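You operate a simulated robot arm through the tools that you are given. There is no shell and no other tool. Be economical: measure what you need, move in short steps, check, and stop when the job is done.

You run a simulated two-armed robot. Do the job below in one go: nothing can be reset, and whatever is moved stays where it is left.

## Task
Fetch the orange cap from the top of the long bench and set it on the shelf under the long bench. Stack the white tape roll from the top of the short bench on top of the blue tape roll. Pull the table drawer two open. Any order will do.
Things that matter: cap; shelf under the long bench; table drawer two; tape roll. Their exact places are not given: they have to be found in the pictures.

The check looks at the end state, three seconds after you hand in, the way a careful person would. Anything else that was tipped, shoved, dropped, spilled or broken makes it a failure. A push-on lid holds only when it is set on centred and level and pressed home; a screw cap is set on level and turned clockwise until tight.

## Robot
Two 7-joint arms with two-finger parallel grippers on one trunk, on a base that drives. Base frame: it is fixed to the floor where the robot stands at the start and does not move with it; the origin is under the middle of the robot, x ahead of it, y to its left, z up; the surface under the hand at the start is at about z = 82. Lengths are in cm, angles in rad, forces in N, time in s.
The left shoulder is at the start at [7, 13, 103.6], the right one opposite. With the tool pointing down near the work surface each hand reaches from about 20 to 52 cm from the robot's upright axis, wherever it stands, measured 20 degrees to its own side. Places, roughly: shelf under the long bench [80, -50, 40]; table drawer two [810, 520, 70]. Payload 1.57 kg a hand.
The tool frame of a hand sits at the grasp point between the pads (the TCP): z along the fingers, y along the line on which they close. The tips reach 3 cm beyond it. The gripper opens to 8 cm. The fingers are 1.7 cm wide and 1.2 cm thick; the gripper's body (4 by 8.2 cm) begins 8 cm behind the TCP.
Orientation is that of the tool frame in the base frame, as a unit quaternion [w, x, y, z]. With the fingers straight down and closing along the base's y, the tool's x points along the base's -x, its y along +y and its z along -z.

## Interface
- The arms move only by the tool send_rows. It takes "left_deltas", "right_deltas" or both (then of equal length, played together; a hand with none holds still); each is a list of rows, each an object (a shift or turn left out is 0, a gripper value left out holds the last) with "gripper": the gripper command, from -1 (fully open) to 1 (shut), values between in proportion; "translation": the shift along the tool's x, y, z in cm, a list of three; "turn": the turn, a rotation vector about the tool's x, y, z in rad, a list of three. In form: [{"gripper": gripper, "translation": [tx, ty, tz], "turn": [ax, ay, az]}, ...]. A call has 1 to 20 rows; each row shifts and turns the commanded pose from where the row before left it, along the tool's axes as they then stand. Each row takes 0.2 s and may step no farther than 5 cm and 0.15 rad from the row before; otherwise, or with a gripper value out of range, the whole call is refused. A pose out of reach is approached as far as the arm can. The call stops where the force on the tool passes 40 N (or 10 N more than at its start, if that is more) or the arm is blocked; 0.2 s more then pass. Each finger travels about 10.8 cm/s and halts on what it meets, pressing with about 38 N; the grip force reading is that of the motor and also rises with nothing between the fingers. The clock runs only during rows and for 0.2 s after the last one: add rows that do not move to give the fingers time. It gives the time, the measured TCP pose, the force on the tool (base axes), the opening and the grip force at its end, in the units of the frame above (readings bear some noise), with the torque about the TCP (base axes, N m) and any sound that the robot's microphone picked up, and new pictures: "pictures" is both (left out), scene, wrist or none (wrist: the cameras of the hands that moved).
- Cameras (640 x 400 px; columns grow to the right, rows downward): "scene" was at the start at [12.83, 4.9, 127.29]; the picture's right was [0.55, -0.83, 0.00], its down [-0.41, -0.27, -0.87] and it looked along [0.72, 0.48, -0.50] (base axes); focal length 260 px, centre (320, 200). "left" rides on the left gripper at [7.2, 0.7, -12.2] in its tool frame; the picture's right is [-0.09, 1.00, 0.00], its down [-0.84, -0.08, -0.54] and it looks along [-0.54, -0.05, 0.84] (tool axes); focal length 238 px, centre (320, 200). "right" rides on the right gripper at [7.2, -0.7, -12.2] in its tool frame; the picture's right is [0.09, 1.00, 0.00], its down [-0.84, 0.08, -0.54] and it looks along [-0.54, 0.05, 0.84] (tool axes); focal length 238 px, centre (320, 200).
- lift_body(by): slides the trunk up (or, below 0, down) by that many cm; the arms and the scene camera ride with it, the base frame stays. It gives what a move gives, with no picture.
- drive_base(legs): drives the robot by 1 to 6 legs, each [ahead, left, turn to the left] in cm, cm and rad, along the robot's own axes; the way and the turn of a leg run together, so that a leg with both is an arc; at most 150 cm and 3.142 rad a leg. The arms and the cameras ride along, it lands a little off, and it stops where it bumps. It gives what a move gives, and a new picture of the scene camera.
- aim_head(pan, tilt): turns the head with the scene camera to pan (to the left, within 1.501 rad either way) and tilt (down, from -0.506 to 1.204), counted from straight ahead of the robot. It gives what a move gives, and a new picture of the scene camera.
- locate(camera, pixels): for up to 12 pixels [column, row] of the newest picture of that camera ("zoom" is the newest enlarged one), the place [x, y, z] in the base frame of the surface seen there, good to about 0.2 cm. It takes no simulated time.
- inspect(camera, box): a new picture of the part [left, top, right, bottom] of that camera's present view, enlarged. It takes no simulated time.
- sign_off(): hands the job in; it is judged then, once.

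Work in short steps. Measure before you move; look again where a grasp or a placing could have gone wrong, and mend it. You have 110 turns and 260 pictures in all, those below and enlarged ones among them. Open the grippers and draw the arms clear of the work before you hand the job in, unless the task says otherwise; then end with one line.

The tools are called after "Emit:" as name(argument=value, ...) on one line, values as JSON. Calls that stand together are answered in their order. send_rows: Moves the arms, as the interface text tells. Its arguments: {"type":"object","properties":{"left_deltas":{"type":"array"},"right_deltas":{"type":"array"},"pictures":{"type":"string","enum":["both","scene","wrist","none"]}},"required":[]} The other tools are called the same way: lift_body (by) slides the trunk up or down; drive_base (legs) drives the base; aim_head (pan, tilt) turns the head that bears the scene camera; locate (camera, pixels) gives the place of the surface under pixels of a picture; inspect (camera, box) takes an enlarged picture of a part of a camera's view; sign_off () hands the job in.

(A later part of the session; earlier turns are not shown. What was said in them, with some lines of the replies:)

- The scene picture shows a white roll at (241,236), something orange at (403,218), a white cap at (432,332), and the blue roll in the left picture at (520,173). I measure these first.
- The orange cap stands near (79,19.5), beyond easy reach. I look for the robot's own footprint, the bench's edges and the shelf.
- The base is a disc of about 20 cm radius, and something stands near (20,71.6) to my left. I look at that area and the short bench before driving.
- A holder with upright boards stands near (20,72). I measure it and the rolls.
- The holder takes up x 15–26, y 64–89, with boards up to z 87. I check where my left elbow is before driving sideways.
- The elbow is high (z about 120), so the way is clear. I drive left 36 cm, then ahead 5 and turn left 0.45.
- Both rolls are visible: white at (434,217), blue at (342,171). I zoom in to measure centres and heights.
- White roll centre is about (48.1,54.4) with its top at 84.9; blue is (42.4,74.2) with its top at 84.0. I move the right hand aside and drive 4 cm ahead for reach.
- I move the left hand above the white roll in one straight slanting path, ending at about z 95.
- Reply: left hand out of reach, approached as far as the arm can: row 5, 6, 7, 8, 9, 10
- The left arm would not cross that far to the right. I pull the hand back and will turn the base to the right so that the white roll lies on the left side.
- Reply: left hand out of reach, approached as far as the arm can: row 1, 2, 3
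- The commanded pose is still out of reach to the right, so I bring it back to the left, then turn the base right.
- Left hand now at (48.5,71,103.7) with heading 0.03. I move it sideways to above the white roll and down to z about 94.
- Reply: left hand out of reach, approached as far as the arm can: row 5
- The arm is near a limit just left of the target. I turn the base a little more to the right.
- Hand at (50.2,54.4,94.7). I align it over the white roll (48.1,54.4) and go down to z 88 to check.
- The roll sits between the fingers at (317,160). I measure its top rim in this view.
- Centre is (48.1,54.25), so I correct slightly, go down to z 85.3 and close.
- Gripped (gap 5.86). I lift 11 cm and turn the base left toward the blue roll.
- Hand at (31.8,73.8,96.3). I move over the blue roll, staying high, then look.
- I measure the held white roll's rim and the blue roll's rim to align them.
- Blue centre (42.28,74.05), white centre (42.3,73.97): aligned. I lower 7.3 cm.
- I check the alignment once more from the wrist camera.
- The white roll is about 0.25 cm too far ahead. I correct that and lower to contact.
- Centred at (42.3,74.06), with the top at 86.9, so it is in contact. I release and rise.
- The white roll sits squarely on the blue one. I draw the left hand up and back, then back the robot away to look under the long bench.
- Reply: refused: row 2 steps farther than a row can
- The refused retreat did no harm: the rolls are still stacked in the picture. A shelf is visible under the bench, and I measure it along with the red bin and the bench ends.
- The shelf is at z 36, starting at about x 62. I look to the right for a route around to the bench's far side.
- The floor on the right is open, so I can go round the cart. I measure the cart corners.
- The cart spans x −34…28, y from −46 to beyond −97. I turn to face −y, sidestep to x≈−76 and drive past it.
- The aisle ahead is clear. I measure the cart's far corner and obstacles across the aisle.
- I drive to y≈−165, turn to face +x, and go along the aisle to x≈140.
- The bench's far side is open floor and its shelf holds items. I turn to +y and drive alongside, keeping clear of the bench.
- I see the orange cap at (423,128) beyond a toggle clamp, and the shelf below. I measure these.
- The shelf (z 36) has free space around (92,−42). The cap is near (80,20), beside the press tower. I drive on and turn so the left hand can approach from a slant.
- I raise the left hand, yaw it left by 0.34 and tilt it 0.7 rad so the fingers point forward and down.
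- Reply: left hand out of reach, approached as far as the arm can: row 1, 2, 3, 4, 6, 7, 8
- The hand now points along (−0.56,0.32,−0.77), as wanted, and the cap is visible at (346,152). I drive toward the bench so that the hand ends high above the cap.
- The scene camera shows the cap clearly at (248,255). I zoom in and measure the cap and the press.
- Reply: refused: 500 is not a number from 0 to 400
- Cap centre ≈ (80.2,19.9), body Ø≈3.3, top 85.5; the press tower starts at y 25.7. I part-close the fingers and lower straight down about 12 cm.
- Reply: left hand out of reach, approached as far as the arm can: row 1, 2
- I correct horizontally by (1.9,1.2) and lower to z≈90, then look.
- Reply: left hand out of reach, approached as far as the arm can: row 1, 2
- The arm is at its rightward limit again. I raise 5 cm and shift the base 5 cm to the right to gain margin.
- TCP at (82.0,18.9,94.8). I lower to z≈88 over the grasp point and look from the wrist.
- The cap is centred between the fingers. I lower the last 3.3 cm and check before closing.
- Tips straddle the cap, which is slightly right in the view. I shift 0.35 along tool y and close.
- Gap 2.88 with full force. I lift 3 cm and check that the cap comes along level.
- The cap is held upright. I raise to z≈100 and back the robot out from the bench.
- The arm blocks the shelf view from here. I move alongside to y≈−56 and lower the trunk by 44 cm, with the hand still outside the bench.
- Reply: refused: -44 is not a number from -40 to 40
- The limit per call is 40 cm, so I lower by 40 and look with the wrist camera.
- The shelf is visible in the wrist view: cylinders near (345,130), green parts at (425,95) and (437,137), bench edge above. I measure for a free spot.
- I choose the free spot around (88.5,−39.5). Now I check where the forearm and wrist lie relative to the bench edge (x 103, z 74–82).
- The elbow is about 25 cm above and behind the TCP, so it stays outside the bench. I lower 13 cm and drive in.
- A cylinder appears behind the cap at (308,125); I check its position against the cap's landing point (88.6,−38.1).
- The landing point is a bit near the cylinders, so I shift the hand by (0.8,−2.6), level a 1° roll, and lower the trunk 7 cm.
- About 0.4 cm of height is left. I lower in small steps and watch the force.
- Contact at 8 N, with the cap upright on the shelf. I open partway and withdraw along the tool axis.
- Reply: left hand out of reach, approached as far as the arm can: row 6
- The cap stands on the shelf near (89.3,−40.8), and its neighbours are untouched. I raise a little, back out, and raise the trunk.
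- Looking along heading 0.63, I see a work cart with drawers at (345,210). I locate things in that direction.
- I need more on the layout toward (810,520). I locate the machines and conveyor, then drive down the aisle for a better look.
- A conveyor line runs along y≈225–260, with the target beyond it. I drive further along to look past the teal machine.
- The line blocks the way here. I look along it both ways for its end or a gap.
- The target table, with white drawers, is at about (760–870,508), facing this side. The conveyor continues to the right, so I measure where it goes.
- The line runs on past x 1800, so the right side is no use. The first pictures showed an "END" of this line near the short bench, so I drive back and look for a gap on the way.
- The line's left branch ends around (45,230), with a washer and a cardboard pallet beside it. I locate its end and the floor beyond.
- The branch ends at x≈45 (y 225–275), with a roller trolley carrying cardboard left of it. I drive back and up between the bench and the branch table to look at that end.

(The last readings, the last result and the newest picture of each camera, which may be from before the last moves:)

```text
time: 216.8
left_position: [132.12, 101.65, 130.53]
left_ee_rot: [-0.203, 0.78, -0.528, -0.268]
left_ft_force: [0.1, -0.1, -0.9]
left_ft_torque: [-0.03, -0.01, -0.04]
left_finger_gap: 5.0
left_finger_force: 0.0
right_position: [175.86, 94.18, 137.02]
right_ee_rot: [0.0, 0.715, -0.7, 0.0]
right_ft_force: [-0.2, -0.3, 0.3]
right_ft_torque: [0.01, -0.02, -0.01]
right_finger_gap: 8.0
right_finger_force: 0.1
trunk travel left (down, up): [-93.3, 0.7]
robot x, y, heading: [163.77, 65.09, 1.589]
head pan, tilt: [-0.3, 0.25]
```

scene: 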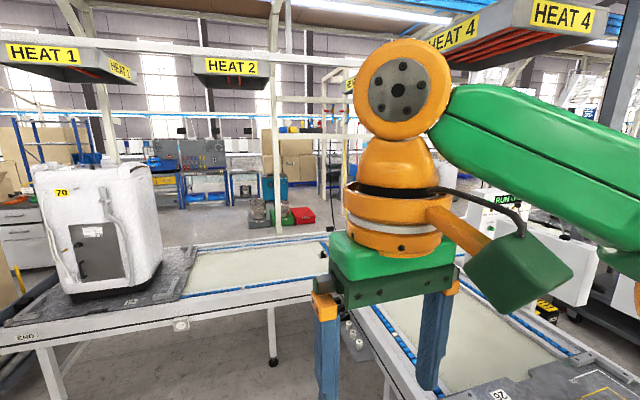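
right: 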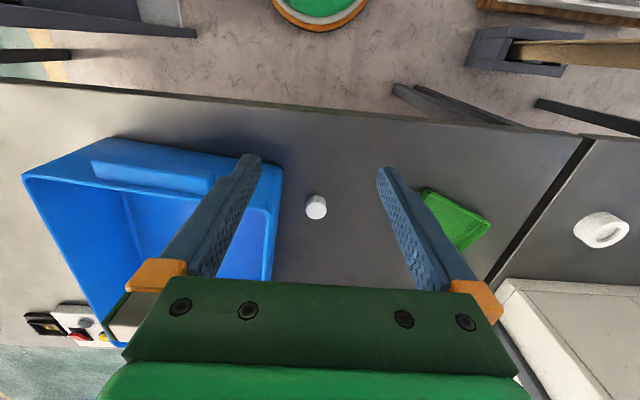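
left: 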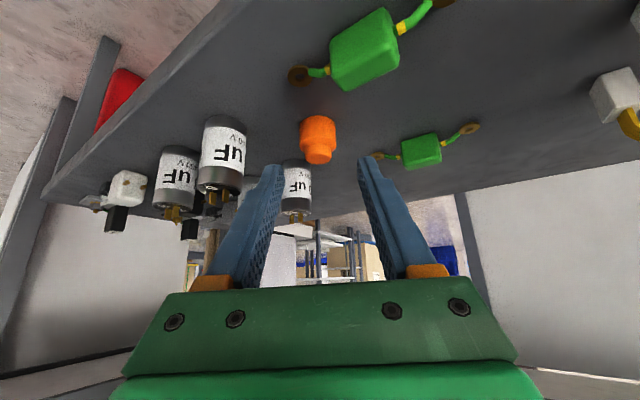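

I drive on to y≈125 and turn left to face the branch's end, to see the roller track and any way round it.

Emit:
drive_base(legs=[[65, 0, 0], [0, 0, 1.0]])

Emit:
aim_head(pan=0.1, tilt=0.35)

```text
time: 223.1
left_position: [115.28, 121.19, 130.56]
left_ee_rot: [-0.043, 0.939, -0.072, -0.333]
left_ft_force: [-0.9, 0.0, -1.1]
left_ft_torque: [0.02, 0.02, 0.01]
left_finger_gap: 4.97
left_finger_force: 0.1
right_position: [144.21, 155.09, 136.97]
right_ee_rot: [0.001, 0.967, -0.256, 0.0]
right_ft_force: [0.8, 0.2, -0.3]
right_ft_torque: [-0.01, 0.03, 0.01]
right_finger_gap: 8.02
right_finger_force: 0.1
trunk travel left (down, up): [-93.3, 0.7]
robot x, y, heading: [163.12, 129.47, 2.627]
head pan, tilt: [-0.3, 0.25]
```

scene: 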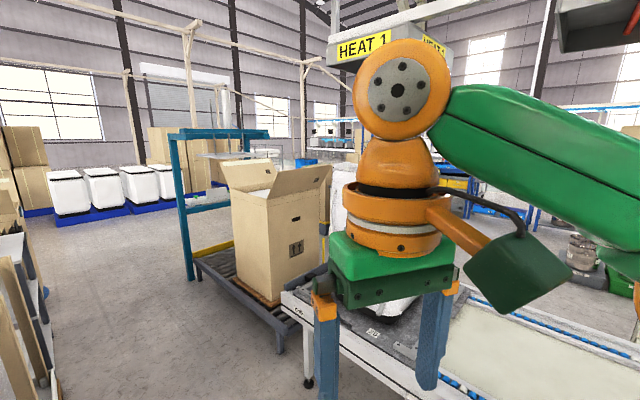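

```text
time: 223.9
left_position: [115.28, 121.24, 130.52]
left_ee_rot: [-0.043, 0.939, -0.072, -0.333]
left_ft_force: [0.1, -0.9, -0.2]
left_ft_torque: [0.02, -0.01, 0.0]
left_finger_gap: 4.99
left_finger_force: 0.1
right_position: [144.07, 154.86, 136.96]
right_ee_rot: [0.0, 0.967, -0.255, 0.0]
right_ft_force: [0.1, -0.1, 0.1]
right_ft_torque: [0.01, 0.03, -0.04]
right_finger_gap: 7.98
right_finger_force: 0.0
trunk travel left (down, up): [-93.3, 0.7]
robot x, y, heading: [162.75, 129.67, 2.623]
head pan, tilt: [0.099, 0.351]
```

scene: 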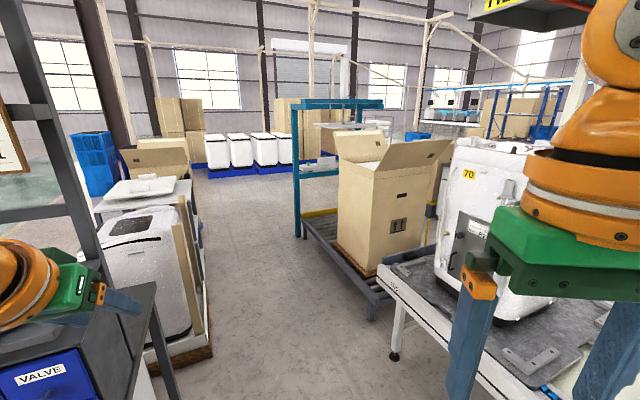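

A clear aisle leads left past the roller track and its teal frame. I measure the passage.

Emit:
locate(camera="scene", pixels=[[298, 236], [372, 315], [210, 345], [175, 398], [200, 240], [200, 172], [290, 168], [250, 300], [330, 190], [150, 280], [260, 200], [420, 185]])

Emit:
inspect(camera="scene", box=[180, 80, 500, 260])

```text
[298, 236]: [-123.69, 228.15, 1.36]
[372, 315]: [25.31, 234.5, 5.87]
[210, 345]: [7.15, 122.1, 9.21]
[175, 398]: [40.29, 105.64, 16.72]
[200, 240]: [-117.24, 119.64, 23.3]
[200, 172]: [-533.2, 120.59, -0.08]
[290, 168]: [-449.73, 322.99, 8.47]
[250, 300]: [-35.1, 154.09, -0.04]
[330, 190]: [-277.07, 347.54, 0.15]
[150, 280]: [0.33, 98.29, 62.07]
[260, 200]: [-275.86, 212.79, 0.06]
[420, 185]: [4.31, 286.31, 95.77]
```

```text
2.00 times, centred on (340, 170) of scene
```

zoom: 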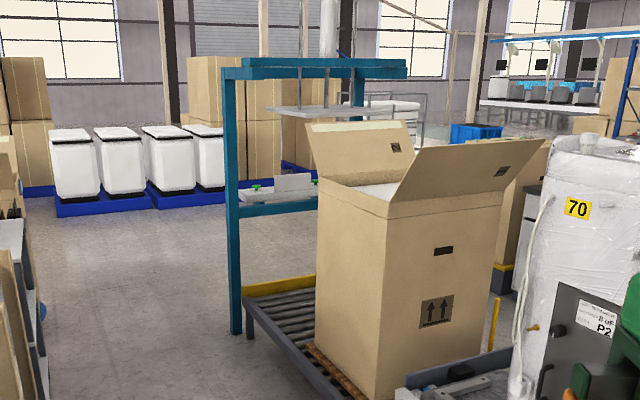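

The corridor is y 125–225 as far as x −124. I turn to face −x, centre at y≈172, and drive 170 cm.

Emit:
drive_base(legs=[[0, 0, 0.52], [0, -43, 0], [150, 0, 0]])

```text
time: 235.1
left_position: [-23.53, 143.86, 130.61]
left_ee_rot: [0.042, 0.927, 0.167, -0.334]
left_ft_force: [0.5, -0.2, 0.5]
left_ft_torque: [-0.04, 0.0, 0.0]
left_finger_gap: 4.99
left_finger_force: 0.1
right_position: [-14.94, 187.45, 136.95]
right_ee_rot: [0.0, 1.0, -0.001, 0.0]
right_ft_force: [-0.4, -0.7, 0.6]
right_ft_torque: [0.01, -0.01, 0.01]
right_finger_gap: 8.01
right_finger_force: 0.0
trunk travel left (down, up): [-93.3, 0.7]
robot x, y, heading: [13.51, 174.79, 3.137]
head pan, tilt: [0.099, 0.351]
```

scene: 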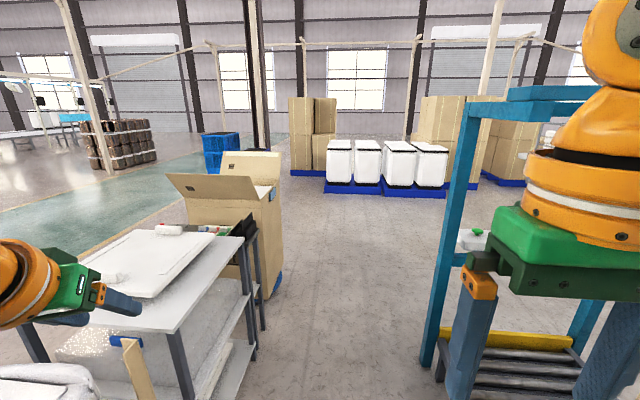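

Emit:
locate(camera="scene", pixels=[[240, 240], [265, 325], [280, 280], [240, 375], [428, 360], [425, 290], [250, 165], [180, 330]])

```text
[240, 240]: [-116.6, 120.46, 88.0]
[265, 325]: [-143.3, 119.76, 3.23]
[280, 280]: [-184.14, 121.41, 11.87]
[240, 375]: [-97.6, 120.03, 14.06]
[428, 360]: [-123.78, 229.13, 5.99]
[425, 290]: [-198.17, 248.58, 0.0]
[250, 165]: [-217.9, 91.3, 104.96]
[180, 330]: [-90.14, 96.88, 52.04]
```

The corridor is y 121–229 all along. I drive 200 cm more, turn to +y and look.

Emit:
drive_base(legs=[[150, 0, 0], [55, 0, 0], [0, 0, -1.57], [100, 0, 0]])

Emit:
aim_head(pan=-1.3, tilt=0.3)

```text
time: 253.8
left_position: [-216.14, 317.67, 130.53]
left_ee_rot: [-0.211, 0.764, -0.551, -0.262]
left_ft_force: [-0.6, -0.2, 1.0]
left_ft_torque: [0.02, 0.02, -0.03]
left_finger_gap: 4.99
left_finger_force: 0.0
right_position: [-172.92, 307.58, 137.01]
right_ee_rot: [0.001, -0.692, 0.722, 0.0]
right_ft_force: [0.1, -0.2, 0.1]
right_ft_torque: [-0.02, -0.04, 0.02]
right_finger_gap: 7.96
right_finger_force: 0.0
trunk travel left (down, up): [-93.3, 0.7]
robot x, y, heading: [-186.89, 279.34, 1.529]
head pan, tilt: [0.099, 0.351]
```

scene: 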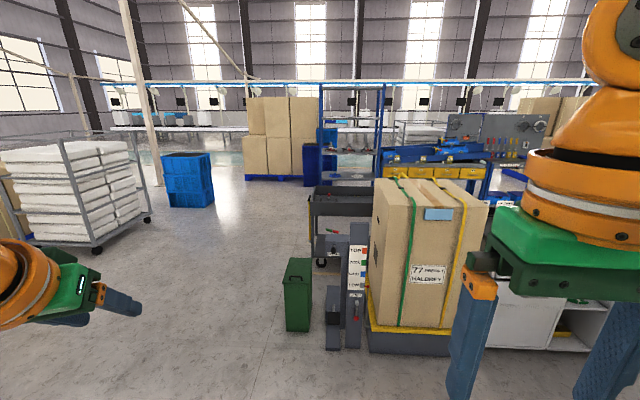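

```text
time: 255.3
left_position: [-216.13, 317.73, 130.52]
left_ee_rot: [-0.211, 0.763, -0.551, -0.262]
left_ft_force: [0.1, -0.1, 0.6]
left_ft_torque: [-0.02, 0.0, 0.03]
left_finger_gap: 5.0
left_finger_force: 0.1
right_position: [-172.96, 307.75, 136.9]
right_ee_rot: [0.0, -0.693, 0.721, 0.0]
right_ft_force: [-0.6, -0.3, -0.4]
right_ft_torque: [-0.04, -0.04, -0.02]
right_finger_gap: 7.99
right_finger_force: 0.0
trunk travel left (down, up): [-93.3, 0.7]
robot x, y, heading: [-187.06, 279.41, 1.531]
head pan, tilt: [-1.3, 0.3]
```

scene: 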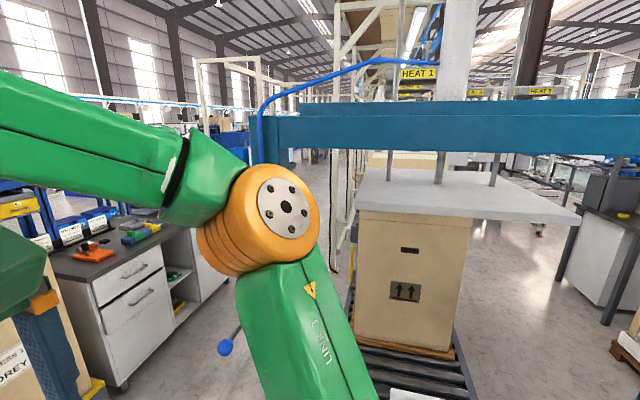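

There's a lane between the roller track and a cabinet. I measure its width and obstacles.

Emit:
locate(camera="scene", pixels=[[120, 385], [215, 320], [150, 270], [335, 270], [225, 348], [350, 300], [265, 150], [380, 360], [325, 230], [205, 240], [110, 260]])

Emit:
aim_head(pan=-0.6, tilt=0.5)

```text
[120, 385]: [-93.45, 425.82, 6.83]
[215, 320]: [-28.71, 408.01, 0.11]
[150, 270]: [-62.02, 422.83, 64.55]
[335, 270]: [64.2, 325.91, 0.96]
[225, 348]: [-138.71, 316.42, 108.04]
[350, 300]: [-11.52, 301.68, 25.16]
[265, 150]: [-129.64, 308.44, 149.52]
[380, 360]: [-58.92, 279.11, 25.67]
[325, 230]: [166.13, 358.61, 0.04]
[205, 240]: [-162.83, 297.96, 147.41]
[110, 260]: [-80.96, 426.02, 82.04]
```

```text
time: 256.4
left_position: [-216.11, 317.86, 130.43]
left_ee_rot: [-0.211, 0.764, -0.552, -0.261]
left_ft_force: [-0.1, 0.9, -0.1]
left_ft_torque: [0.01, -0.02, -0.01]
left_finger_gap: 4.99
left_finger_force: 0.0
right_position: [-172.78, 307.74, 136.99]
right_ee_rot: [0.0, -0.692, 0.721, 0.0]
right_ft_force: [-0.4, -0.3, -0.3]
right_ft_torque: [-0.01, 0.04, -0.01]
right_finger_gap: 8.01
right_finger_force: 0.0
trunk travel left (down, up): [-93.3, 0.7]
robot x, y, heading: [-186.94, 279.26, 1.532]
head pan, tilt: [-0.6, 0.499]
```

scene: 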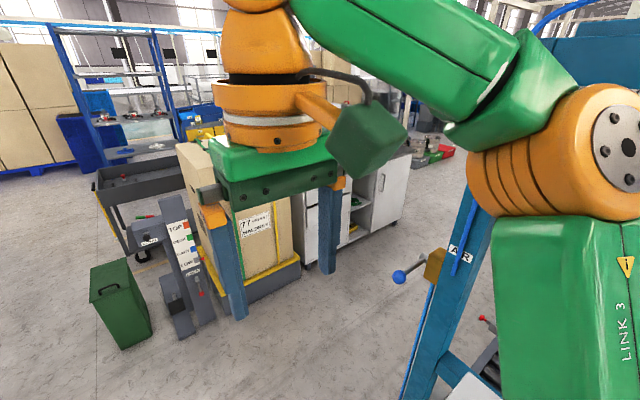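

Emit:
locate(camera="scene", pixels=[[125, 348], [150, 325], [205, 325], [298, 280], [180, 338], [335, 265], [400, 215], [430, 400]])

```text
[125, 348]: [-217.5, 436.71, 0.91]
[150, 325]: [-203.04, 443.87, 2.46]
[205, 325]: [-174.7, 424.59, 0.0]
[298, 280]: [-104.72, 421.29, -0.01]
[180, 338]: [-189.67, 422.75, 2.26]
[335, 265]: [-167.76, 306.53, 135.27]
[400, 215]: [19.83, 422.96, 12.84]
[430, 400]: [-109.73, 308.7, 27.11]
```

Lane between y≈316 and 421. I go to y≈345, turn to face +x, shift to y≈368, and drive 150 cm.

Emit:
drive_base(legs=[[66, 0, 0], [0, 0, -1.53], [0, 22, 0], [150, 0, 0]])

Emit:
aim_head(pan=0.0, tilt=0.3)

```text
time: 272.3
left_position: [8.22, 399.13, 130.54]
left_ee_rot: [0.333, -0.177, 0.925, 0.045]
left_ft_force: [-0.3, -1.0, 0.3]
left_ft_torque: [0.0, -0.01, -0.04]
left_finger_gap: 4.99
left_finger_force: 0.1
right_position: [0.72, 355.3, 136.97]
right_ee_rot: [0.001, -0.011, 1.0, 0.0]
right_ft_force: [-0.4, 0.3, 0.3]
right_ft_torque: [0.0, -0.04, -0.01]
right_finger_gap: 7.99
right_finger_force: 0.0
trunk travel left (down, up): [-93.3, 0.7]
robot x, y, heading: [-28.41, 367.44, 0.018]
head pan, tilt: [-0.6, 0.499]
```

scene: 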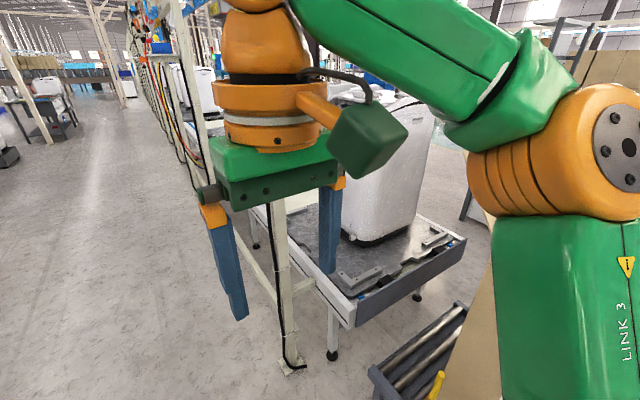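

```text
time: 273.3
left_position: [8.16, 399.08, 130.58]
left_ee_rot: [0.333, -0.177, 0.925, 0.045]
left_ft_force: [0.2, -0.5, 0.0]
left_ft_torque: [0.0, 0.02, -0.02]
left_finger_gap: 5.0
left_finger_force: 0.0
right_position: [0.75, 355.39, 136.83]
right_ee_rot: [0.0, -0.009, 1.0, 0.0]
right_ft_force: [-0.2, 0.3, -0.2]
right_ft_torque: [-0.02, -0.01, -0.03]
right_finger_gap: 8.0
right_finger_force: 0.1
trunk travel left (down, up): [-93.3, 0.7]
robot x, y, heading: [-28.3, 367.06, 0.018]
head pan, tilt: [0.0, 0.3]
```

scene: 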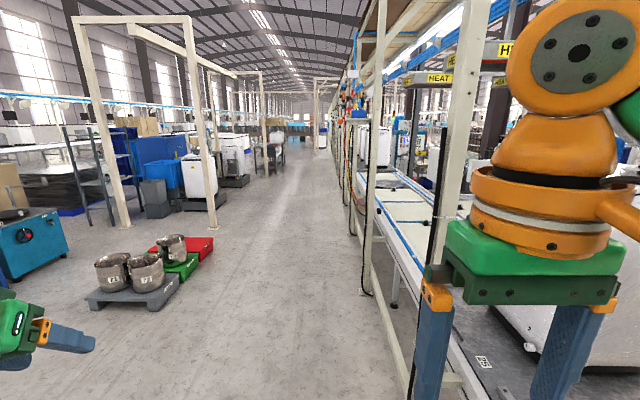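

The lane ahead is open and leads toward the table at (280,145). I check its edges.

Emit:
locate(camera="scene", pixels=[[180, 290], [212, 240], [245, 185], [215, 230], [370, 295], [405, 385], [275, 165], [265, 145], [320, 148], [290, 200]])

Emit:
inspect(camera="scene", box=[210, 90, 370, 200])

```text
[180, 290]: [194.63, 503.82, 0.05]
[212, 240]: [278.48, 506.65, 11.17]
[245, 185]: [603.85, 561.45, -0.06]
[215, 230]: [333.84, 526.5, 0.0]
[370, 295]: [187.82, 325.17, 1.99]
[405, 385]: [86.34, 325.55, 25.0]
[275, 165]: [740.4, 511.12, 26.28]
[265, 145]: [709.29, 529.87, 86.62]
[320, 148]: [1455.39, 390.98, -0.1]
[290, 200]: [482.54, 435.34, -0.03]
```

```text
3.64 times, centred on (290, 145) of scene
```

zoom: 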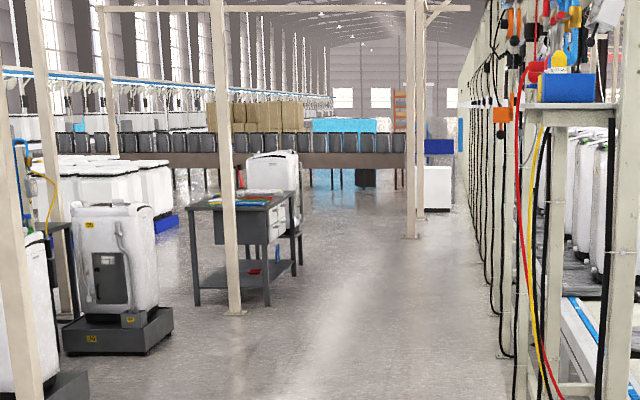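

The table with its drawer unit is visible beyond a post. The lane y 330–500 is clear, so I drive 600 cm along it.

Emit:
drive_base(legs=[[148, 15, 0], [148, 15, 0], [150, 0, 0], [150, 0, 0]])

Emit:
aim_head(pan=0.25, tilt=0.3)

```text
time: 301.6
left_position: [602.65, 421.79, 130.49]
left_ee_rot: [0.336, -0.133, 0.932, 0.03]
left_ft_force: [-0.6, 0.6, 0.6]
left_ft_torque: [0.0, 0.0, -0.01]
left_finger_gap: 5.01
left_finger_force: 0.0
right_position: [591.19, 378.97, 137.06]
right_ee_rot: [0.001, 0.037, 0.999, 0.0]
right_ft_force: [-1.0, -0.1, 0.7]
right_ft_torque: [-0.02, 0.0, 0.01]
right_finger_gap: 8.01
right_finger_force: 0.0
trunk travel left (down, up): [-93.3, 0.7]
robot x, y, heading: [563.22, 393.88, -0.077]
head pan, tilt: [0.0, 0.3]
```

scene: 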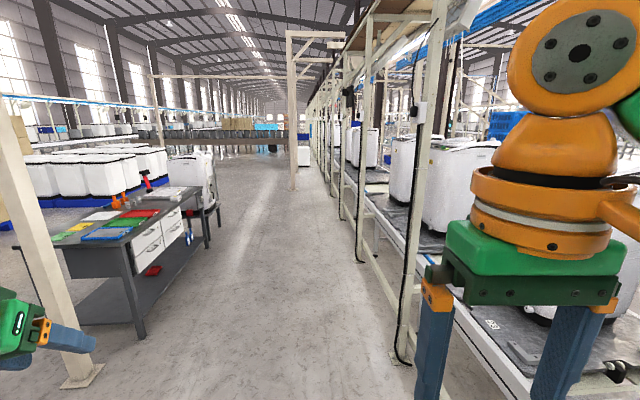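

```text
time: 302.3
left_position: [602.87, 421.85, 130.37]
left_ee_rot: [0.335, -0.133, 0.932, 0.03]
left_ft_force: [-0.2, 1.7, -0.1]
left_ft_torque: [0.01, 0.03, 0.03]
left_finger_gap: 4.99
left_finger_force: 0.0
right_position: [591.02, 379.05, 136.87]
right_ee_rot: [0.0, 0.038, 0.999, 0.0]
right_ft_force: [0.0, -0.3, 0.4]
right_ft_torque: [0.0, -0.02, -0.01]
right_finger_gap: 8.0
right_finger_force: 0.0
trunk travel left (down, up): [-93.3, 0.7]
robot x, y, heading: [563.29, 393.88, -0.073]
head pan, tilt: [0.25, 0.3]
```

scene: 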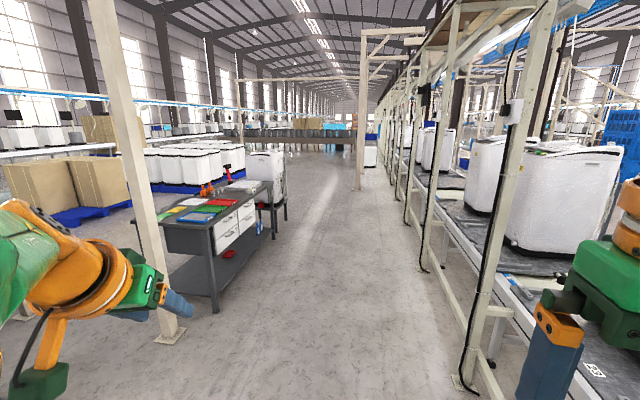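

The table has white drawers at (230,230). I zoom in and measure.

Emit:
inspect(camera="scene", box=[140, 150, 300, 310])

Emit:
locate(camera="scene", pixels=[[215, 232], [225, 236], [245, 218], [258, 205], [270, 180], [215, 305], [170, 338], [272, 235], [285, 218]])

```text
2.50 times, centred on (220, 230) of scene
```

zoom: 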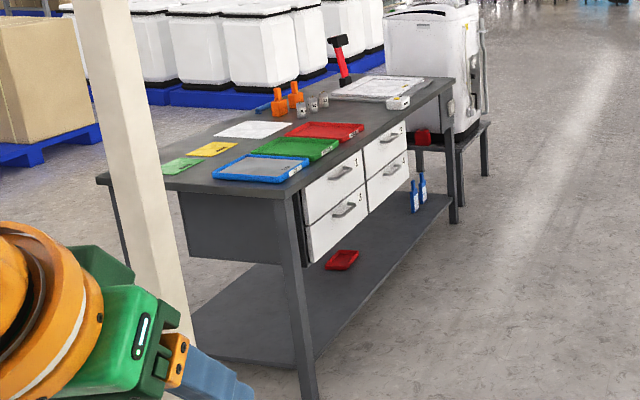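

```text
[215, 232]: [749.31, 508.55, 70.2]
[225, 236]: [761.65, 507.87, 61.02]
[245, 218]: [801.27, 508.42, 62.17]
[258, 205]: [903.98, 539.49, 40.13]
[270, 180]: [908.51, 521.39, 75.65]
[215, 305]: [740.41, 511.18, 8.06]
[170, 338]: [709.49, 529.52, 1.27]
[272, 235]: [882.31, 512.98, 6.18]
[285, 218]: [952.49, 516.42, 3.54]
```

The drawers are numbered (1 and 3 on the left); two should be the upper right one near (810,508,70). I drive to about (805,405) and face the table.

Emit:
drive_base(legs=[[0, 0, 0.12], [150, 0, 0], [90, 0, 0], [0, 0, 1.52]])

Emit:
aim_head(pan=0.0, tilt=0.6)

```text
time: 318.6
left_position: [773.27, 439.56, 130.49]
left_ee_rot: [-0.202, 0.783, -0.523, -0.269]
left_ft_force: [0.6, 0.0, 0.8]
left_ft_torque: [0.05, -0.01, 0.0]
left_finger_gap: 5.01
left_finger_force: 0.0
right_position: [817.17, 432.57, 136.89]
right_ee_rot: [0.0, 0.719, -0.695, -0.001]
right_ft_force: [-0.2, -0.3, -0.5]
right_ft_torque: [0.0, 0.01, 0.0]
right_finger_gap: 8.01
right_finger_force: 0.1
trunk travel left (down, up): [-93.3, 0.7]
robot x, y, heading: [805.54, 403.64, 1.605]
head pan, tilt: [0.25, 0.3]
```

scene: 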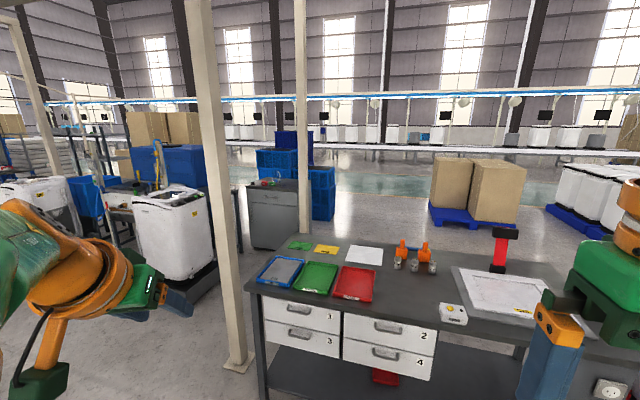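

```text
time: 319.4
left_position: [773.28, 439.46, 130.49]
left_ee_rot: [-0.201, 0.783, -0.524, -0.269]
left_ft_force: [-0.2, 0.3, -0.7]
left_ft_torque: [0.02, -0.01, -0.01]
left_finger_gap: 4.99
left_finger_force: 0.1
right_position: [816.92, 432.62, 136.93]
right_ee_rot: [0.001, 0.719, -0.695, -0.001]
right_ft_force: [0.5, 0.3, 0.7]
right_ft_torque: [0.0, 0.02, -0.01]
right_finger_gap: 7.98
right_finger_force: 0.1
trunk travel left (down, up): [-93.3, 0.7]
robot x, y, heading: [805.71, 403.2, 1.604]
head pan, tilt: [0.0, 0.6]
```

scene: 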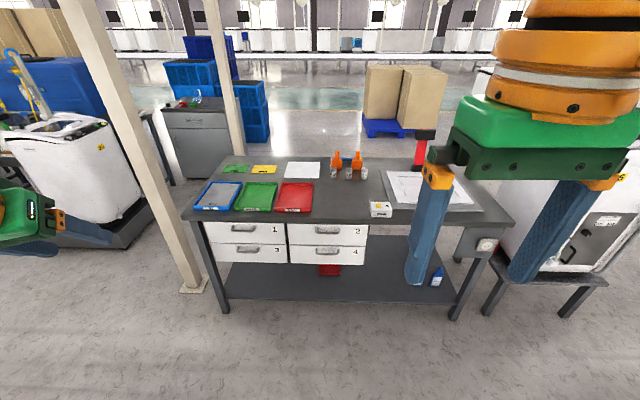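

Drawer 2 is the upper right one, with its handle at about (327,231). I zoom in and measure the handle.

Emit:
inspect(camera="scene", box=[280, 210, 380, 270])

Emit:
locate(camera="zoom", pixels=[[240, 140], [300, 143], [360, 136], [300, 100], [300, 180], [500, 130], [60, 140], [530, 180], [300, 240], [520, 95], [300, 125]])

```text
6.40 times, centred on (330, 240) of scene
```

zoom: 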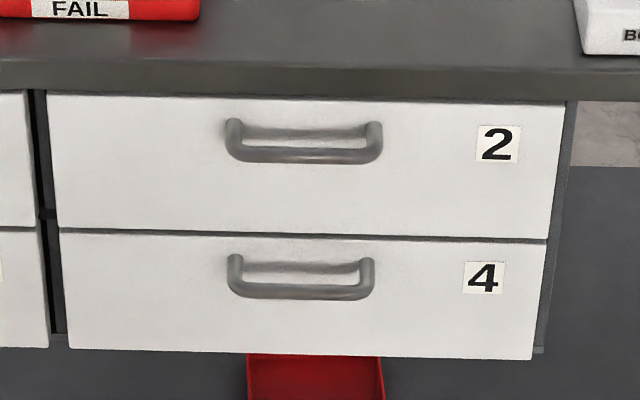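

```text
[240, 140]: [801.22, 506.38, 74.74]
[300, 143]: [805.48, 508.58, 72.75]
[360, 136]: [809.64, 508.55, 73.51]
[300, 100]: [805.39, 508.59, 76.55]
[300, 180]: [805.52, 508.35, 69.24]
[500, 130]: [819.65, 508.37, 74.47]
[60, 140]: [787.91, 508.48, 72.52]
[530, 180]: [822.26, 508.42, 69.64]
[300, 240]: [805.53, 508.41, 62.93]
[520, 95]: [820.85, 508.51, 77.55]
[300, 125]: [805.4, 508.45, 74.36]
```

Emit:
locate(camera="zoom", pixels=[[270, 155], [300, 156], [330, 156], [300, 150], [300, 162], [235, 150], [232, 125], [376, 150], [374, 128], [255, 158], [355, 158]])

```text
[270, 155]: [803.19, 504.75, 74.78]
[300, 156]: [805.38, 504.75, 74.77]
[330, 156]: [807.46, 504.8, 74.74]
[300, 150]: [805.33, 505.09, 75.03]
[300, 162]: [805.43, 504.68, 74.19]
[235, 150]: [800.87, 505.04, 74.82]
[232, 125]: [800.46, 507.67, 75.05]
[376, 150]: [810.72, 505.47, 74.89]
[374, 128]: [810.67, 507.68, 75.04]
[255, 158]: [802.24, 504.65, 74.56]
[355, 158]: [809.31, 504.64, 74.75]
```

Handle bar is at (805.6,505.0,74.7), along x, about 3 cm proud of the face. I'll pinch it with the left hand, fingers horizontal and closing vertically; first I lower the trunk 40 and pitch the hand level.

Emit:
lift_body(by=-36)

Emit:
send_rows(left_deltas=[{"gripper": -0.25, "turn": [0, -0.145, 0]}, {"turn": [0, -0.145, 0]}, {"turn": [0, -0.145, 0]}, {"turn": [0, -0.145, 0]}, {"turn": [0, -0.145, 0]}, {"turn": [0, -0.14, 0]}, {"turn": [0.127, 0, 0]}, {"turn": [0.127, 0, 0]}, {"turn": [0.127, 0, 0]}, {}], pictures="none")

Emit:
locate(camera="scene", pixels=[[327, 222], [327, 218], [290, 218]])

```text
time: 322.9
left_position: [773.27, 439.53, 94.53]
left_ee_rot: [-0.201, 0.784, -0.522, -0.27]
left_ft_force: [0.1, 0.6, 0.8]
left_ft_torque: [0.02, 0.02, 0.01]
left_finger_gap: 5.01
left_finger_force: 0.1
right_position: [817.16, 432.69, 101.02]
right_ee_rot: [0.001, 0.719, -0.695, 0.0]
right_ft_force: [0.2, 0.7, -0.2]
right_ft_torque: [0.0, 0.02, 0.01]
right_finger_gap: 8.0
right_finger_force: 0.1
trunk travel left (down, up): [-57.3, 36.7]
robot x, y, heading: [805.52, 403.68, 1.609]
head pan, tilt: [0.0, 0.6]
```

```text
time: 325.1
left_position: [769.66, 443.62, 95.63]
left_ee_rot: [-0.508, 0.512, -0.491, -0.488]
left_ft_force: [-0.6, -0.7, -0.5]
left_ft_torque: [0.02, 0.0, -0.01]
left_finger_gap: 5.0
left_finger_force: 0.0
left hand out of reach, approached as far as the arm can: row 1, 2, 4, 5, 6
right_position: [817.22, 432.62, 100.97]
right_ee_rot: [0.0, 0.719, -0.695, -0.001]
right_ft_force: [0.2, 0.2, -0.1]
right_ft_torque: [-0.01, 0.05, 0.0]
right_finger_gap: 8.0
right_finger_force: 0.0
trunk travel left (down, up): [-57.3, 36.7]
robot x, y, heading: [805.68, 403.44, 1.602]
head pan, tilt: [0.0, 0.6]
```

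```text
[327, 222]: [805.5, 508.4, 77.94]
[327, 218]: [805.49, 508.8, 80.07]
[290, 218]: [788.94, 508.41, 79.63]
```

The hand is level, pointing along +y. The tabletop edge is flush with the drawer face, so there is no overhang. Now I roll the hand 90° about its axis.

Emit:
send_rows(left_deltas=[{"turn": [0, 0, 0.145]}, {"turn": [0, 0, 0.145]}, {"turn": [0, 0, 0.145]}, {"turn": [0, 0, 0.145]}, {"turn": [0, 0, 0.145]}, {"turn": [0, 0, 0.145]}, {"turn": [0, 0, 0.145]}, {"turn": [0, 0, 0.145]}, {"turn": [0, 0, 0.145]}, {"turn": [0, 0, 0.145]}, {"turn": [0, 0, 0.12]}, {}])

```text
time: 327.7
left_position: [769.64, 443.51, 95.47]
left_ee_rot: [0.015, -0.014, 0.709, 0.705]
left_ft_force: [0.1, 0.3, 0.6]
left_ft_torque: [0.02, 0.01, 0.02]
left_finger_gap: 5.01
left_finger_force: 0.0
right_position: [817.17, 432.51, 101.06]
right_ee_rot: [0.0, 0.719, -0.695, 0.0]
right_ft_force: [-0.1, 0.1, 0.2]
right_ft_torque: [0.02, -0.01, 0.03]
right_finger_gap: 7.99
right_finger_force: 0.0
trunk travel left (down, up): [-57.3, 36.7]
robot x, y, heading: [805.28, 403.36, 1.604]
head pan, tilt: [0.0, 0.6]
```

scene: 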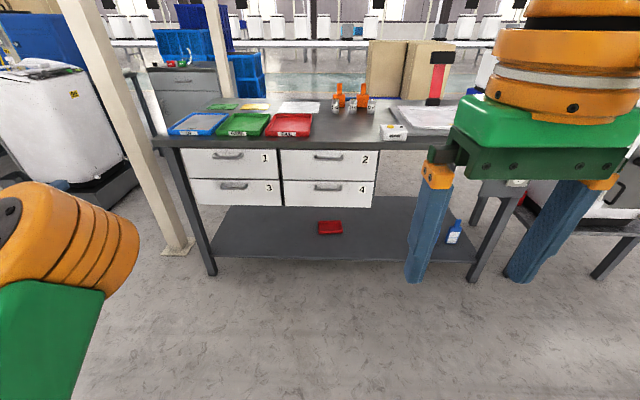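
left: 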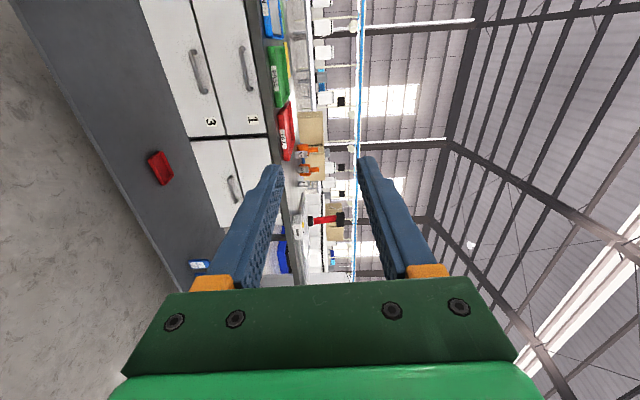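

Orientation is right: tool z=+y, tool y=up. I lower the trunk 20.8 to bring the hand to handle height and drive so the hand stops 8 cm short of the handle.

Emit:
lift_body(by=-20.8)

Emit:
drive_base(legs=[[51.8, -37.7, 0]])

Emit:
send_rows(left_deltas=[{"gripper": -0.1}, {}], pictures="wrist")

```text
time: 329.9
left_position: [769.74, 443.45, 74.64]
left_ee_rot: [0.014, -0.014, 0.709, 0.705]
left_ft_force: [-0.1, 1.1, -0.2]
left_ft_torque: [0.02, 0.0, 0.0]
left_finger_gap: 5.0
left_finger_force: 0.0
right_position: [817.11, 432.68, 80.13]
right_ee_rot: [-0.001, 0.719, -0.695, -0.001]
right_ft_force: [0.4, 0.0, 0.3]
right_ft_torque: [0.01, -0.01, 0.01]
right_finger_gap: 8.0
right_finger_force: 0.0
trunk travel left (down, up): [-36.5, 57.5]
robot x, y, heading: [805.38, 403.67, 1.601]
head pan, tilt: [0.0, 0.6]
```

```text
time: 333.5
left_position: [806.09, 496.89, 74.71]
left_ee_rot: [0.013, -0.015, 0.709, 0.705]
left_ft_force: [-0.6, -0.9, -0.2]
left_ft_torque: [0.0, 0.01, 0.02]
left_finger_gap: 5.01
left_finger_force: 0.1
right_position: [853.7, 486.06, 80.1]
right_ee_rot: [0.0, 0.72, -0.694, -0.001]
right_ft_force: [0.0, -0.8, 0.5]
right_ft_torque: [0.01, -0.01, 0.01]
right_finger_gap: 8.0
right_finger_force: 0.0
trunk travel left (down, up): [-36.5, 57.5]
robot x, y, heading: [842.63, 456.65, 1.602]
head pan, tilt: [0.0, 0.6]
```

scene: 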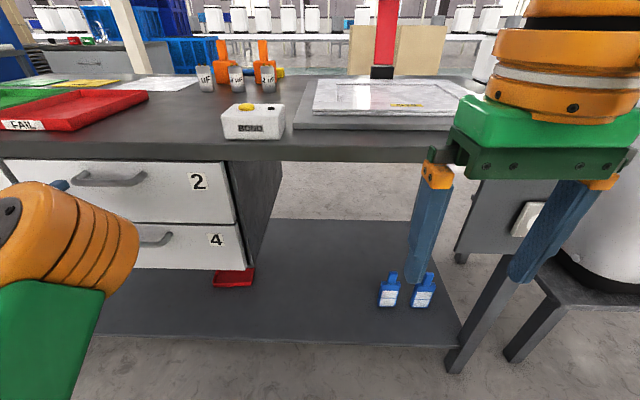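

```text
time: 334.1
left_position: [806.02, 496.75, 74.8]
left_ee_rot: [0.013, -0.014, 0.709, 0.705]
left_ft_force: [0.3, -0.4, 0.8]
left_ft_torque: [-0.01, -0.01, -0.04]
left_finger_gap: 4.42
left_finger_force: 0.1
right_position: [853.56, 486.1, 80.14]
right_ee_rot: [0.001, 0.719, -0.695, -0.001]
right_ft_force: [-1.3, -1.0, -0.5]
right_ft_torque: [0.01, 0.02, 0.02]
right_finger_gap: 8.03
right_finger_force: 0.0
trunk travel left (down, up): [-36.5, 57.5]
robot x, y, heading: [841.97, 456.56, 1.608]
head pan, tilt: [0.0, 0.6]
```

left: 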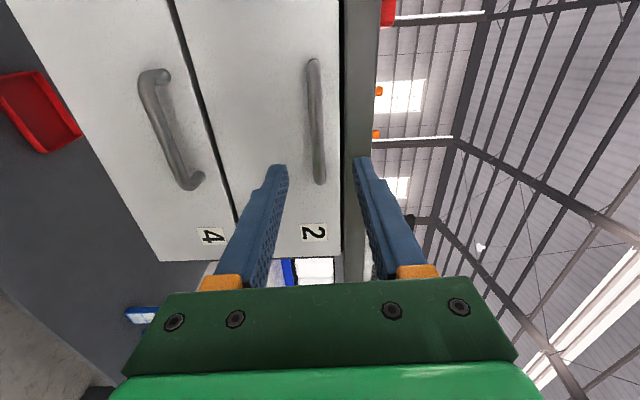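

The handle of drawer 2 lies between the fingers at (318,130). I advance 7.6 cm and close.

Emit:
send_rows(left_deltas=[{"gripper": -0.1, "translation": [0, 0, 3]}, {"translation": [0, 0, 3]}, {"translation": [0, 0, 1.6]}, {}], pictures="wrist")

```text
time: 335.1
left_position: [806.12, 504.43, 74.88]
left_ee_rot: [0.014, -0.015, 0.709, 0.705]
left_ft_force: [0.5, 0.1, -1.3]
left_ft_torque: [0.0, 0.02, 0.0]
left_finger_gap: 4.4
left_finger_force: 0.1
right_position: [853.62, 486.07, 80.2]
right_ee_rot: [-0.001, 0.719, -0.695, 0.0]
right_ft_force: [1.0, -0.1, 0.2]
right_ft_torque: [0.02, -0.02, -0.03]
right_finger_gap: 8.01
right_finger_force: 0.1
trunk travel left (down, up): [-36.5, 57.5]
robot x, y, heading: [842.0, 456.95, 1.608]
head pan, tilt: [0.0, 0.6]
```

left: 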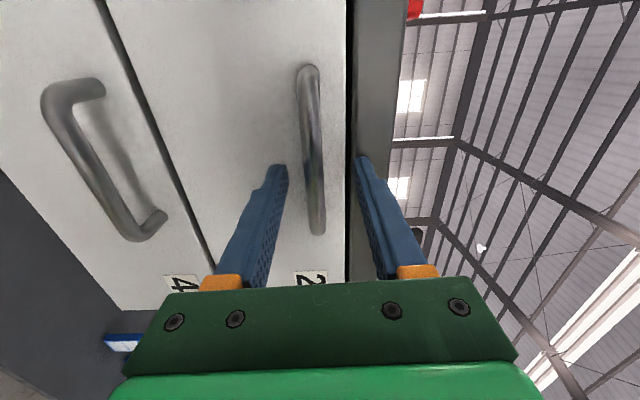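

The bar is between the pads. I close and then pull straight back (−z of the tool) about 6 cm to begin with.

Emit:
send_rows(left_deltas=[{"gripper": 0.4}, {"gripper": 1}, {"gripper": 1}, {"translation": [0, 0, -1]}, {"translation": [0, 0, -2]}, {"translation": [0, 0, -3]}, {}], pictures="both")

```text
time: 336.7
left_position: [806.11, 498.73, 74.48]
left_ee_rot: [0.014, -0.015, 0.711, 0.703]
left_ft_force: [9.0, -0.8, -21.2]
left_ft_torque: [-0.22, 0.5, -0.41]
left_finger_gap: 1.24
left_finger_force: 29.2
right_position: [853.54, 486.5, 79.98]
right_ee_rot: [0.001, 0.72, -0.694, 0.001]
right_ft_force: [-0.1, -0.3, -0.3]
right_ft_torque: [-0.01, 0.04, 0.02]
right_finger_gap: 8.0
right_finger_force: 0.1
trunk travel left (down, up): [-36.5, 57.5]
robot x, y, heading: [842.13, 457.02, 1.605]
head pan, tilt: [0.0, 0.6]
```

scene: 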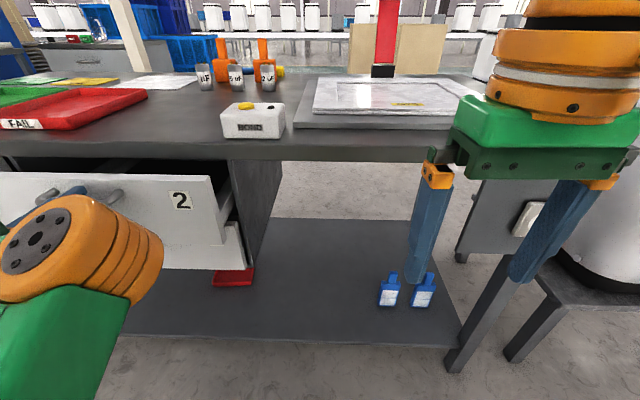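
left: 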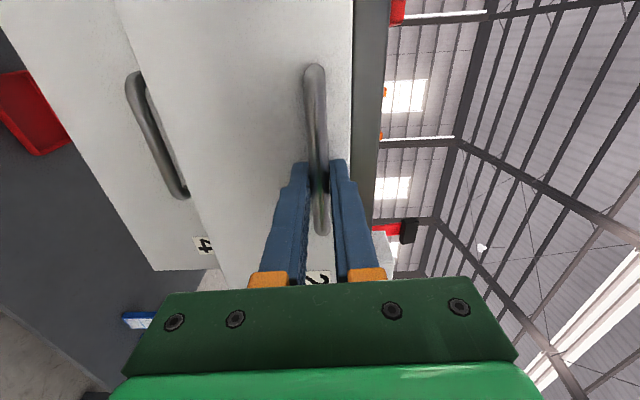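

The drawer is opening. I relieve the vertical load slightly and keep pulling 9 cm more.

Emit:
send_rows(left_deltas=[{"gripper": 1, "translation": [-0.1, -0.35, -1]}, {"translation": [0, 0, -2]}, {"translation": [0, 0, -2]}, {"translation": [0, 0, -2]}, {"translation": [0, 0, -2]}, {}], pictures="both")

```text
time: 338.1
left_position: [806.22, 489.43, 74.44]
left_ee_rot: [0.015, -0.016, 0.708, 0.706]
left_ft_force: [-11.9, -0.8, 1.3]
left_ft_torque: [0.01, 0.58, 0.69]
left_finger_gap: 1.24
left_finger_force: 29.1
right_position: [853.35, 485.9, 80.21]
right_ee_rot: [0.0, 0.719, -0.695, 0.001]
right_ft_force: [0.6, 0.2, -0.8]
right_ft_torque: [0.04, 0.02, 0.0]
right_finger_gap: 8.02
right_finger_force: 0.0
trunk travel left (down, up): [-36.5, 57.5]
robot x, y, heading: [841.85, 456.65, 1.609]
head pan, tilt: [0.0, 0.6]
```

scene: 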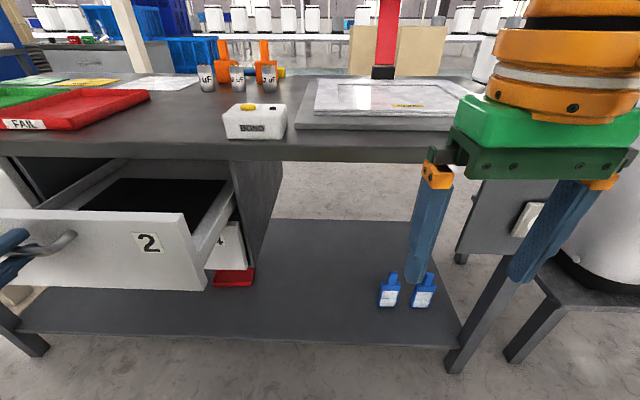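
left: 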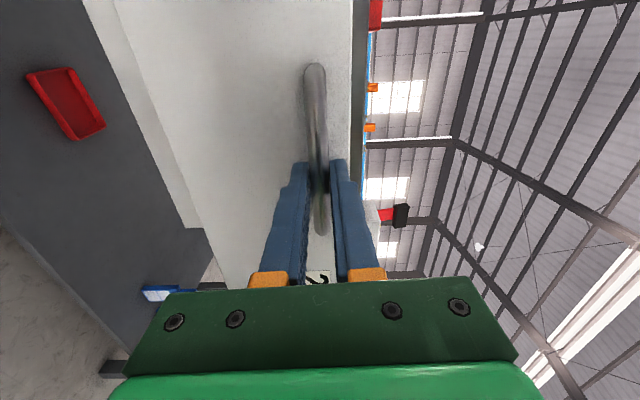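

Open 15 cm and moving freely. I pull another 7 cm.

Emit:
send_rows(left_deltas=[{"gripper": 1, "translation": [0.15, 0, -2]}, {"translation": [0, 0, -2]}, {"translation": [0, 0, -2]}, {"translation": [0, 0, -1]}, {}], pictures="none")

```text
time: 339.3
left_position: [806.2, 482.3, 74.44]
left_ee_rot: [0.013, -0.014, 0.71, 0.704]
left_ft_force: [-4.5, -0.4, 0.9]
left_ft_torque: [-0.04, 0.54, -0.43]
left_finger_gap: 1.22
left_finger_force: 29.8
right_position: [853.55, 485.93, 80.33]
right_ee_rot: [0.0, 0.72, -0.694, -0.001]
right_ft_force: [-0.3, -0.9, 0.2]
right_ft_torque: [-0.02, -0.02, 0.0]
right_finger_gap: 8.0
right_finger_force: 0.1
trunk travel left (down, up): [-36.5, 57.5]
robot x, y, heading: [842.14, 456.7, 1.607]
head pan, tilt: [0.0, 0.6]
```

Open 22 cm, which is plenty. I open the fingers and back the robot straight away.

Emit:
send_rows(left_deltas=[{"gripper": 0.3}, {"gripper": -0.1}, {"gripper": -0.1}, {"translation": [0, 0, -1.5]}, {}], pictures="none")

Emit:
drive_base(legs=[[-40, 0, 0]])

Emit:
aim_head(pan=0.3, tilt=0.5)

```text
time: 340.5
left_position: [806.33, 480.93, 74.59]
left_ee_rot: [0.014, -0.015, 0.709, 0.705]
left_ft_force: [0.0, -0.2, -0.4]
left_ft_torque: [0.02, 0.01, -0.01]
left_finger_gap: 4.41
left_finger_force: 0.1
right_position: [853.66, 486.08, 80.16]
right_ee_rot: [0.0, 0.72, -0.694, -0.001]
right_ft_force: [0.0, 0.3, 0.4]
right_ft_torque: [-0.01, -0.01, 0.02]
right_finger_gap: 8.02
right_finger_force: 0.1
trunk travel left (down, up): [-36.5, 57.5]
robot x, y, heading: [842.08, 456.74, 1.604]
head pan, tilt: [0.0, 0.6]
```

```text
time: 343.0
left_position: [807.59, 439.92, 74.6]
left_ee_rot: [0.01, -0.018, 0.71, 0.704]
left_ft_force: [0.0, 0.1, 0.1]
left_ft_torque: [0.01, -0.02, 0.03]
left_finger_gap: 4.41
left_finger_force: 0.0
right_position: [854.86, 445.62, 80.16]
right_ee_rot: [0.0, 0.723, -0.691, 0.001]
right_ft_force: [0.7, 0.1, 0.5]
right_ft_torque: [0.03, 0.01, 0.05]
right_finger_gap: 7.98
right_finger_force: 0.1
trunk travel left (down, up): [-36.5, 57.5]
robot x, y, heading: [843.79, 416.06, 1.614]
head pan, tilt: [0.0, 0.6]
```

scene: 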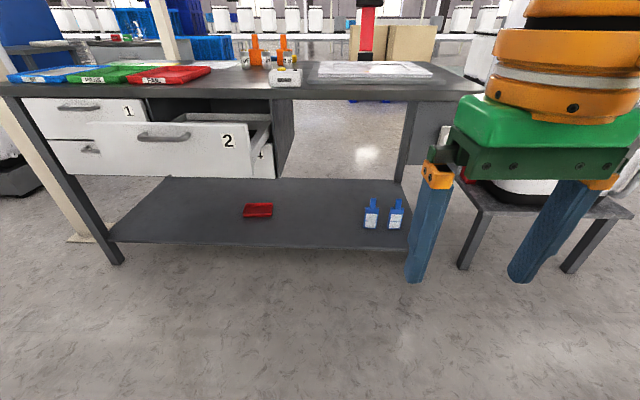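

```text
time: 343.8
left_position: [807.56, 439.88, 74.54]
left_ee_rot: [0.011, -0.018, 0.709, 0.705]
left_ft_force: [-0.5, 0.1, -0.8]
left_ft_torque: [-0.01, 0.03, 0.01]
left_finger_gap: 4.41
left_finger_force: 0.0
right_position: [854.91, 445.53, 80.19]
right_ee_rot: [0.0, 0.723, -0.691, 0.0]
right_ft_force: [0.1, 0.1, 0.9]
right_ft_torque: [0.03, -0.02, -0.01]
right_finger_gap: 7.98
right_finger_force: 0.1
trunk travel left (down, up): [-36.5, 57.5]
robot x, y, heading: [843.69, 415.9, 1.613]
head pan, tilt: [0.3, 0.499]
```

scene: 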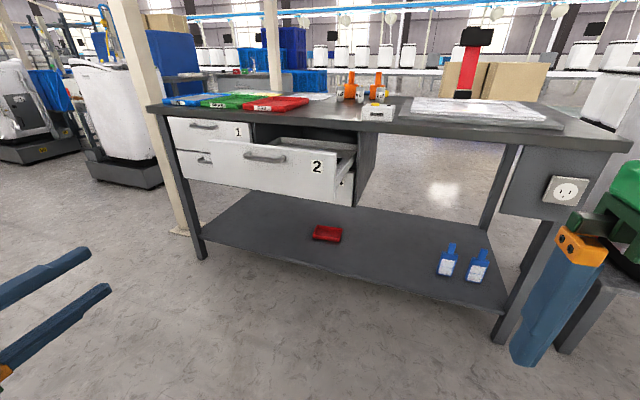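

Drawer 2 stands open and the rest of the table is undisturbed. I open the left gripper fully, then hand in.

Emit:
send_rows(left_deltas=[{"gripper": -1}, {"gripper": -1}], pictures="none")

Emit:
sign_off()

```text
time: 344.4
left_position: [807.61, 439.8, 74.6]
left_ee_rot: [0.01, -0.017, 0.709, 0.705]
left_ft_force: [-0.9, -0.2, -0.5]
left_ft_torque: [-0.01, 0.01, 0.0]
left_finger_gap: 8.01
left_finger_force: 0.0
right_position: [854.87, 445.6, 80.09]
right_ee_rot: [0.001, 0.723, -0.69, 0.001]
right_ft_force: [0.2, 0.3, 0.0]
right_ft_torque: [0.01, -0.02, 0.02]
right_finger_gap: 7.97
right_finger_force: 0.1
trunk travel left (down, up): [-36.5, 57.5]
robot x, y, heading: [843.06, 415.83, 1.619]
head pan, tilt: [0.3, 0.499]
```

```text
The job is handed in.
```

I handed the job in with the white tape roll stacked on the blue one, the orange cap standing on the shelf under the long bench, and table drawer two pulled open about 22 cm.
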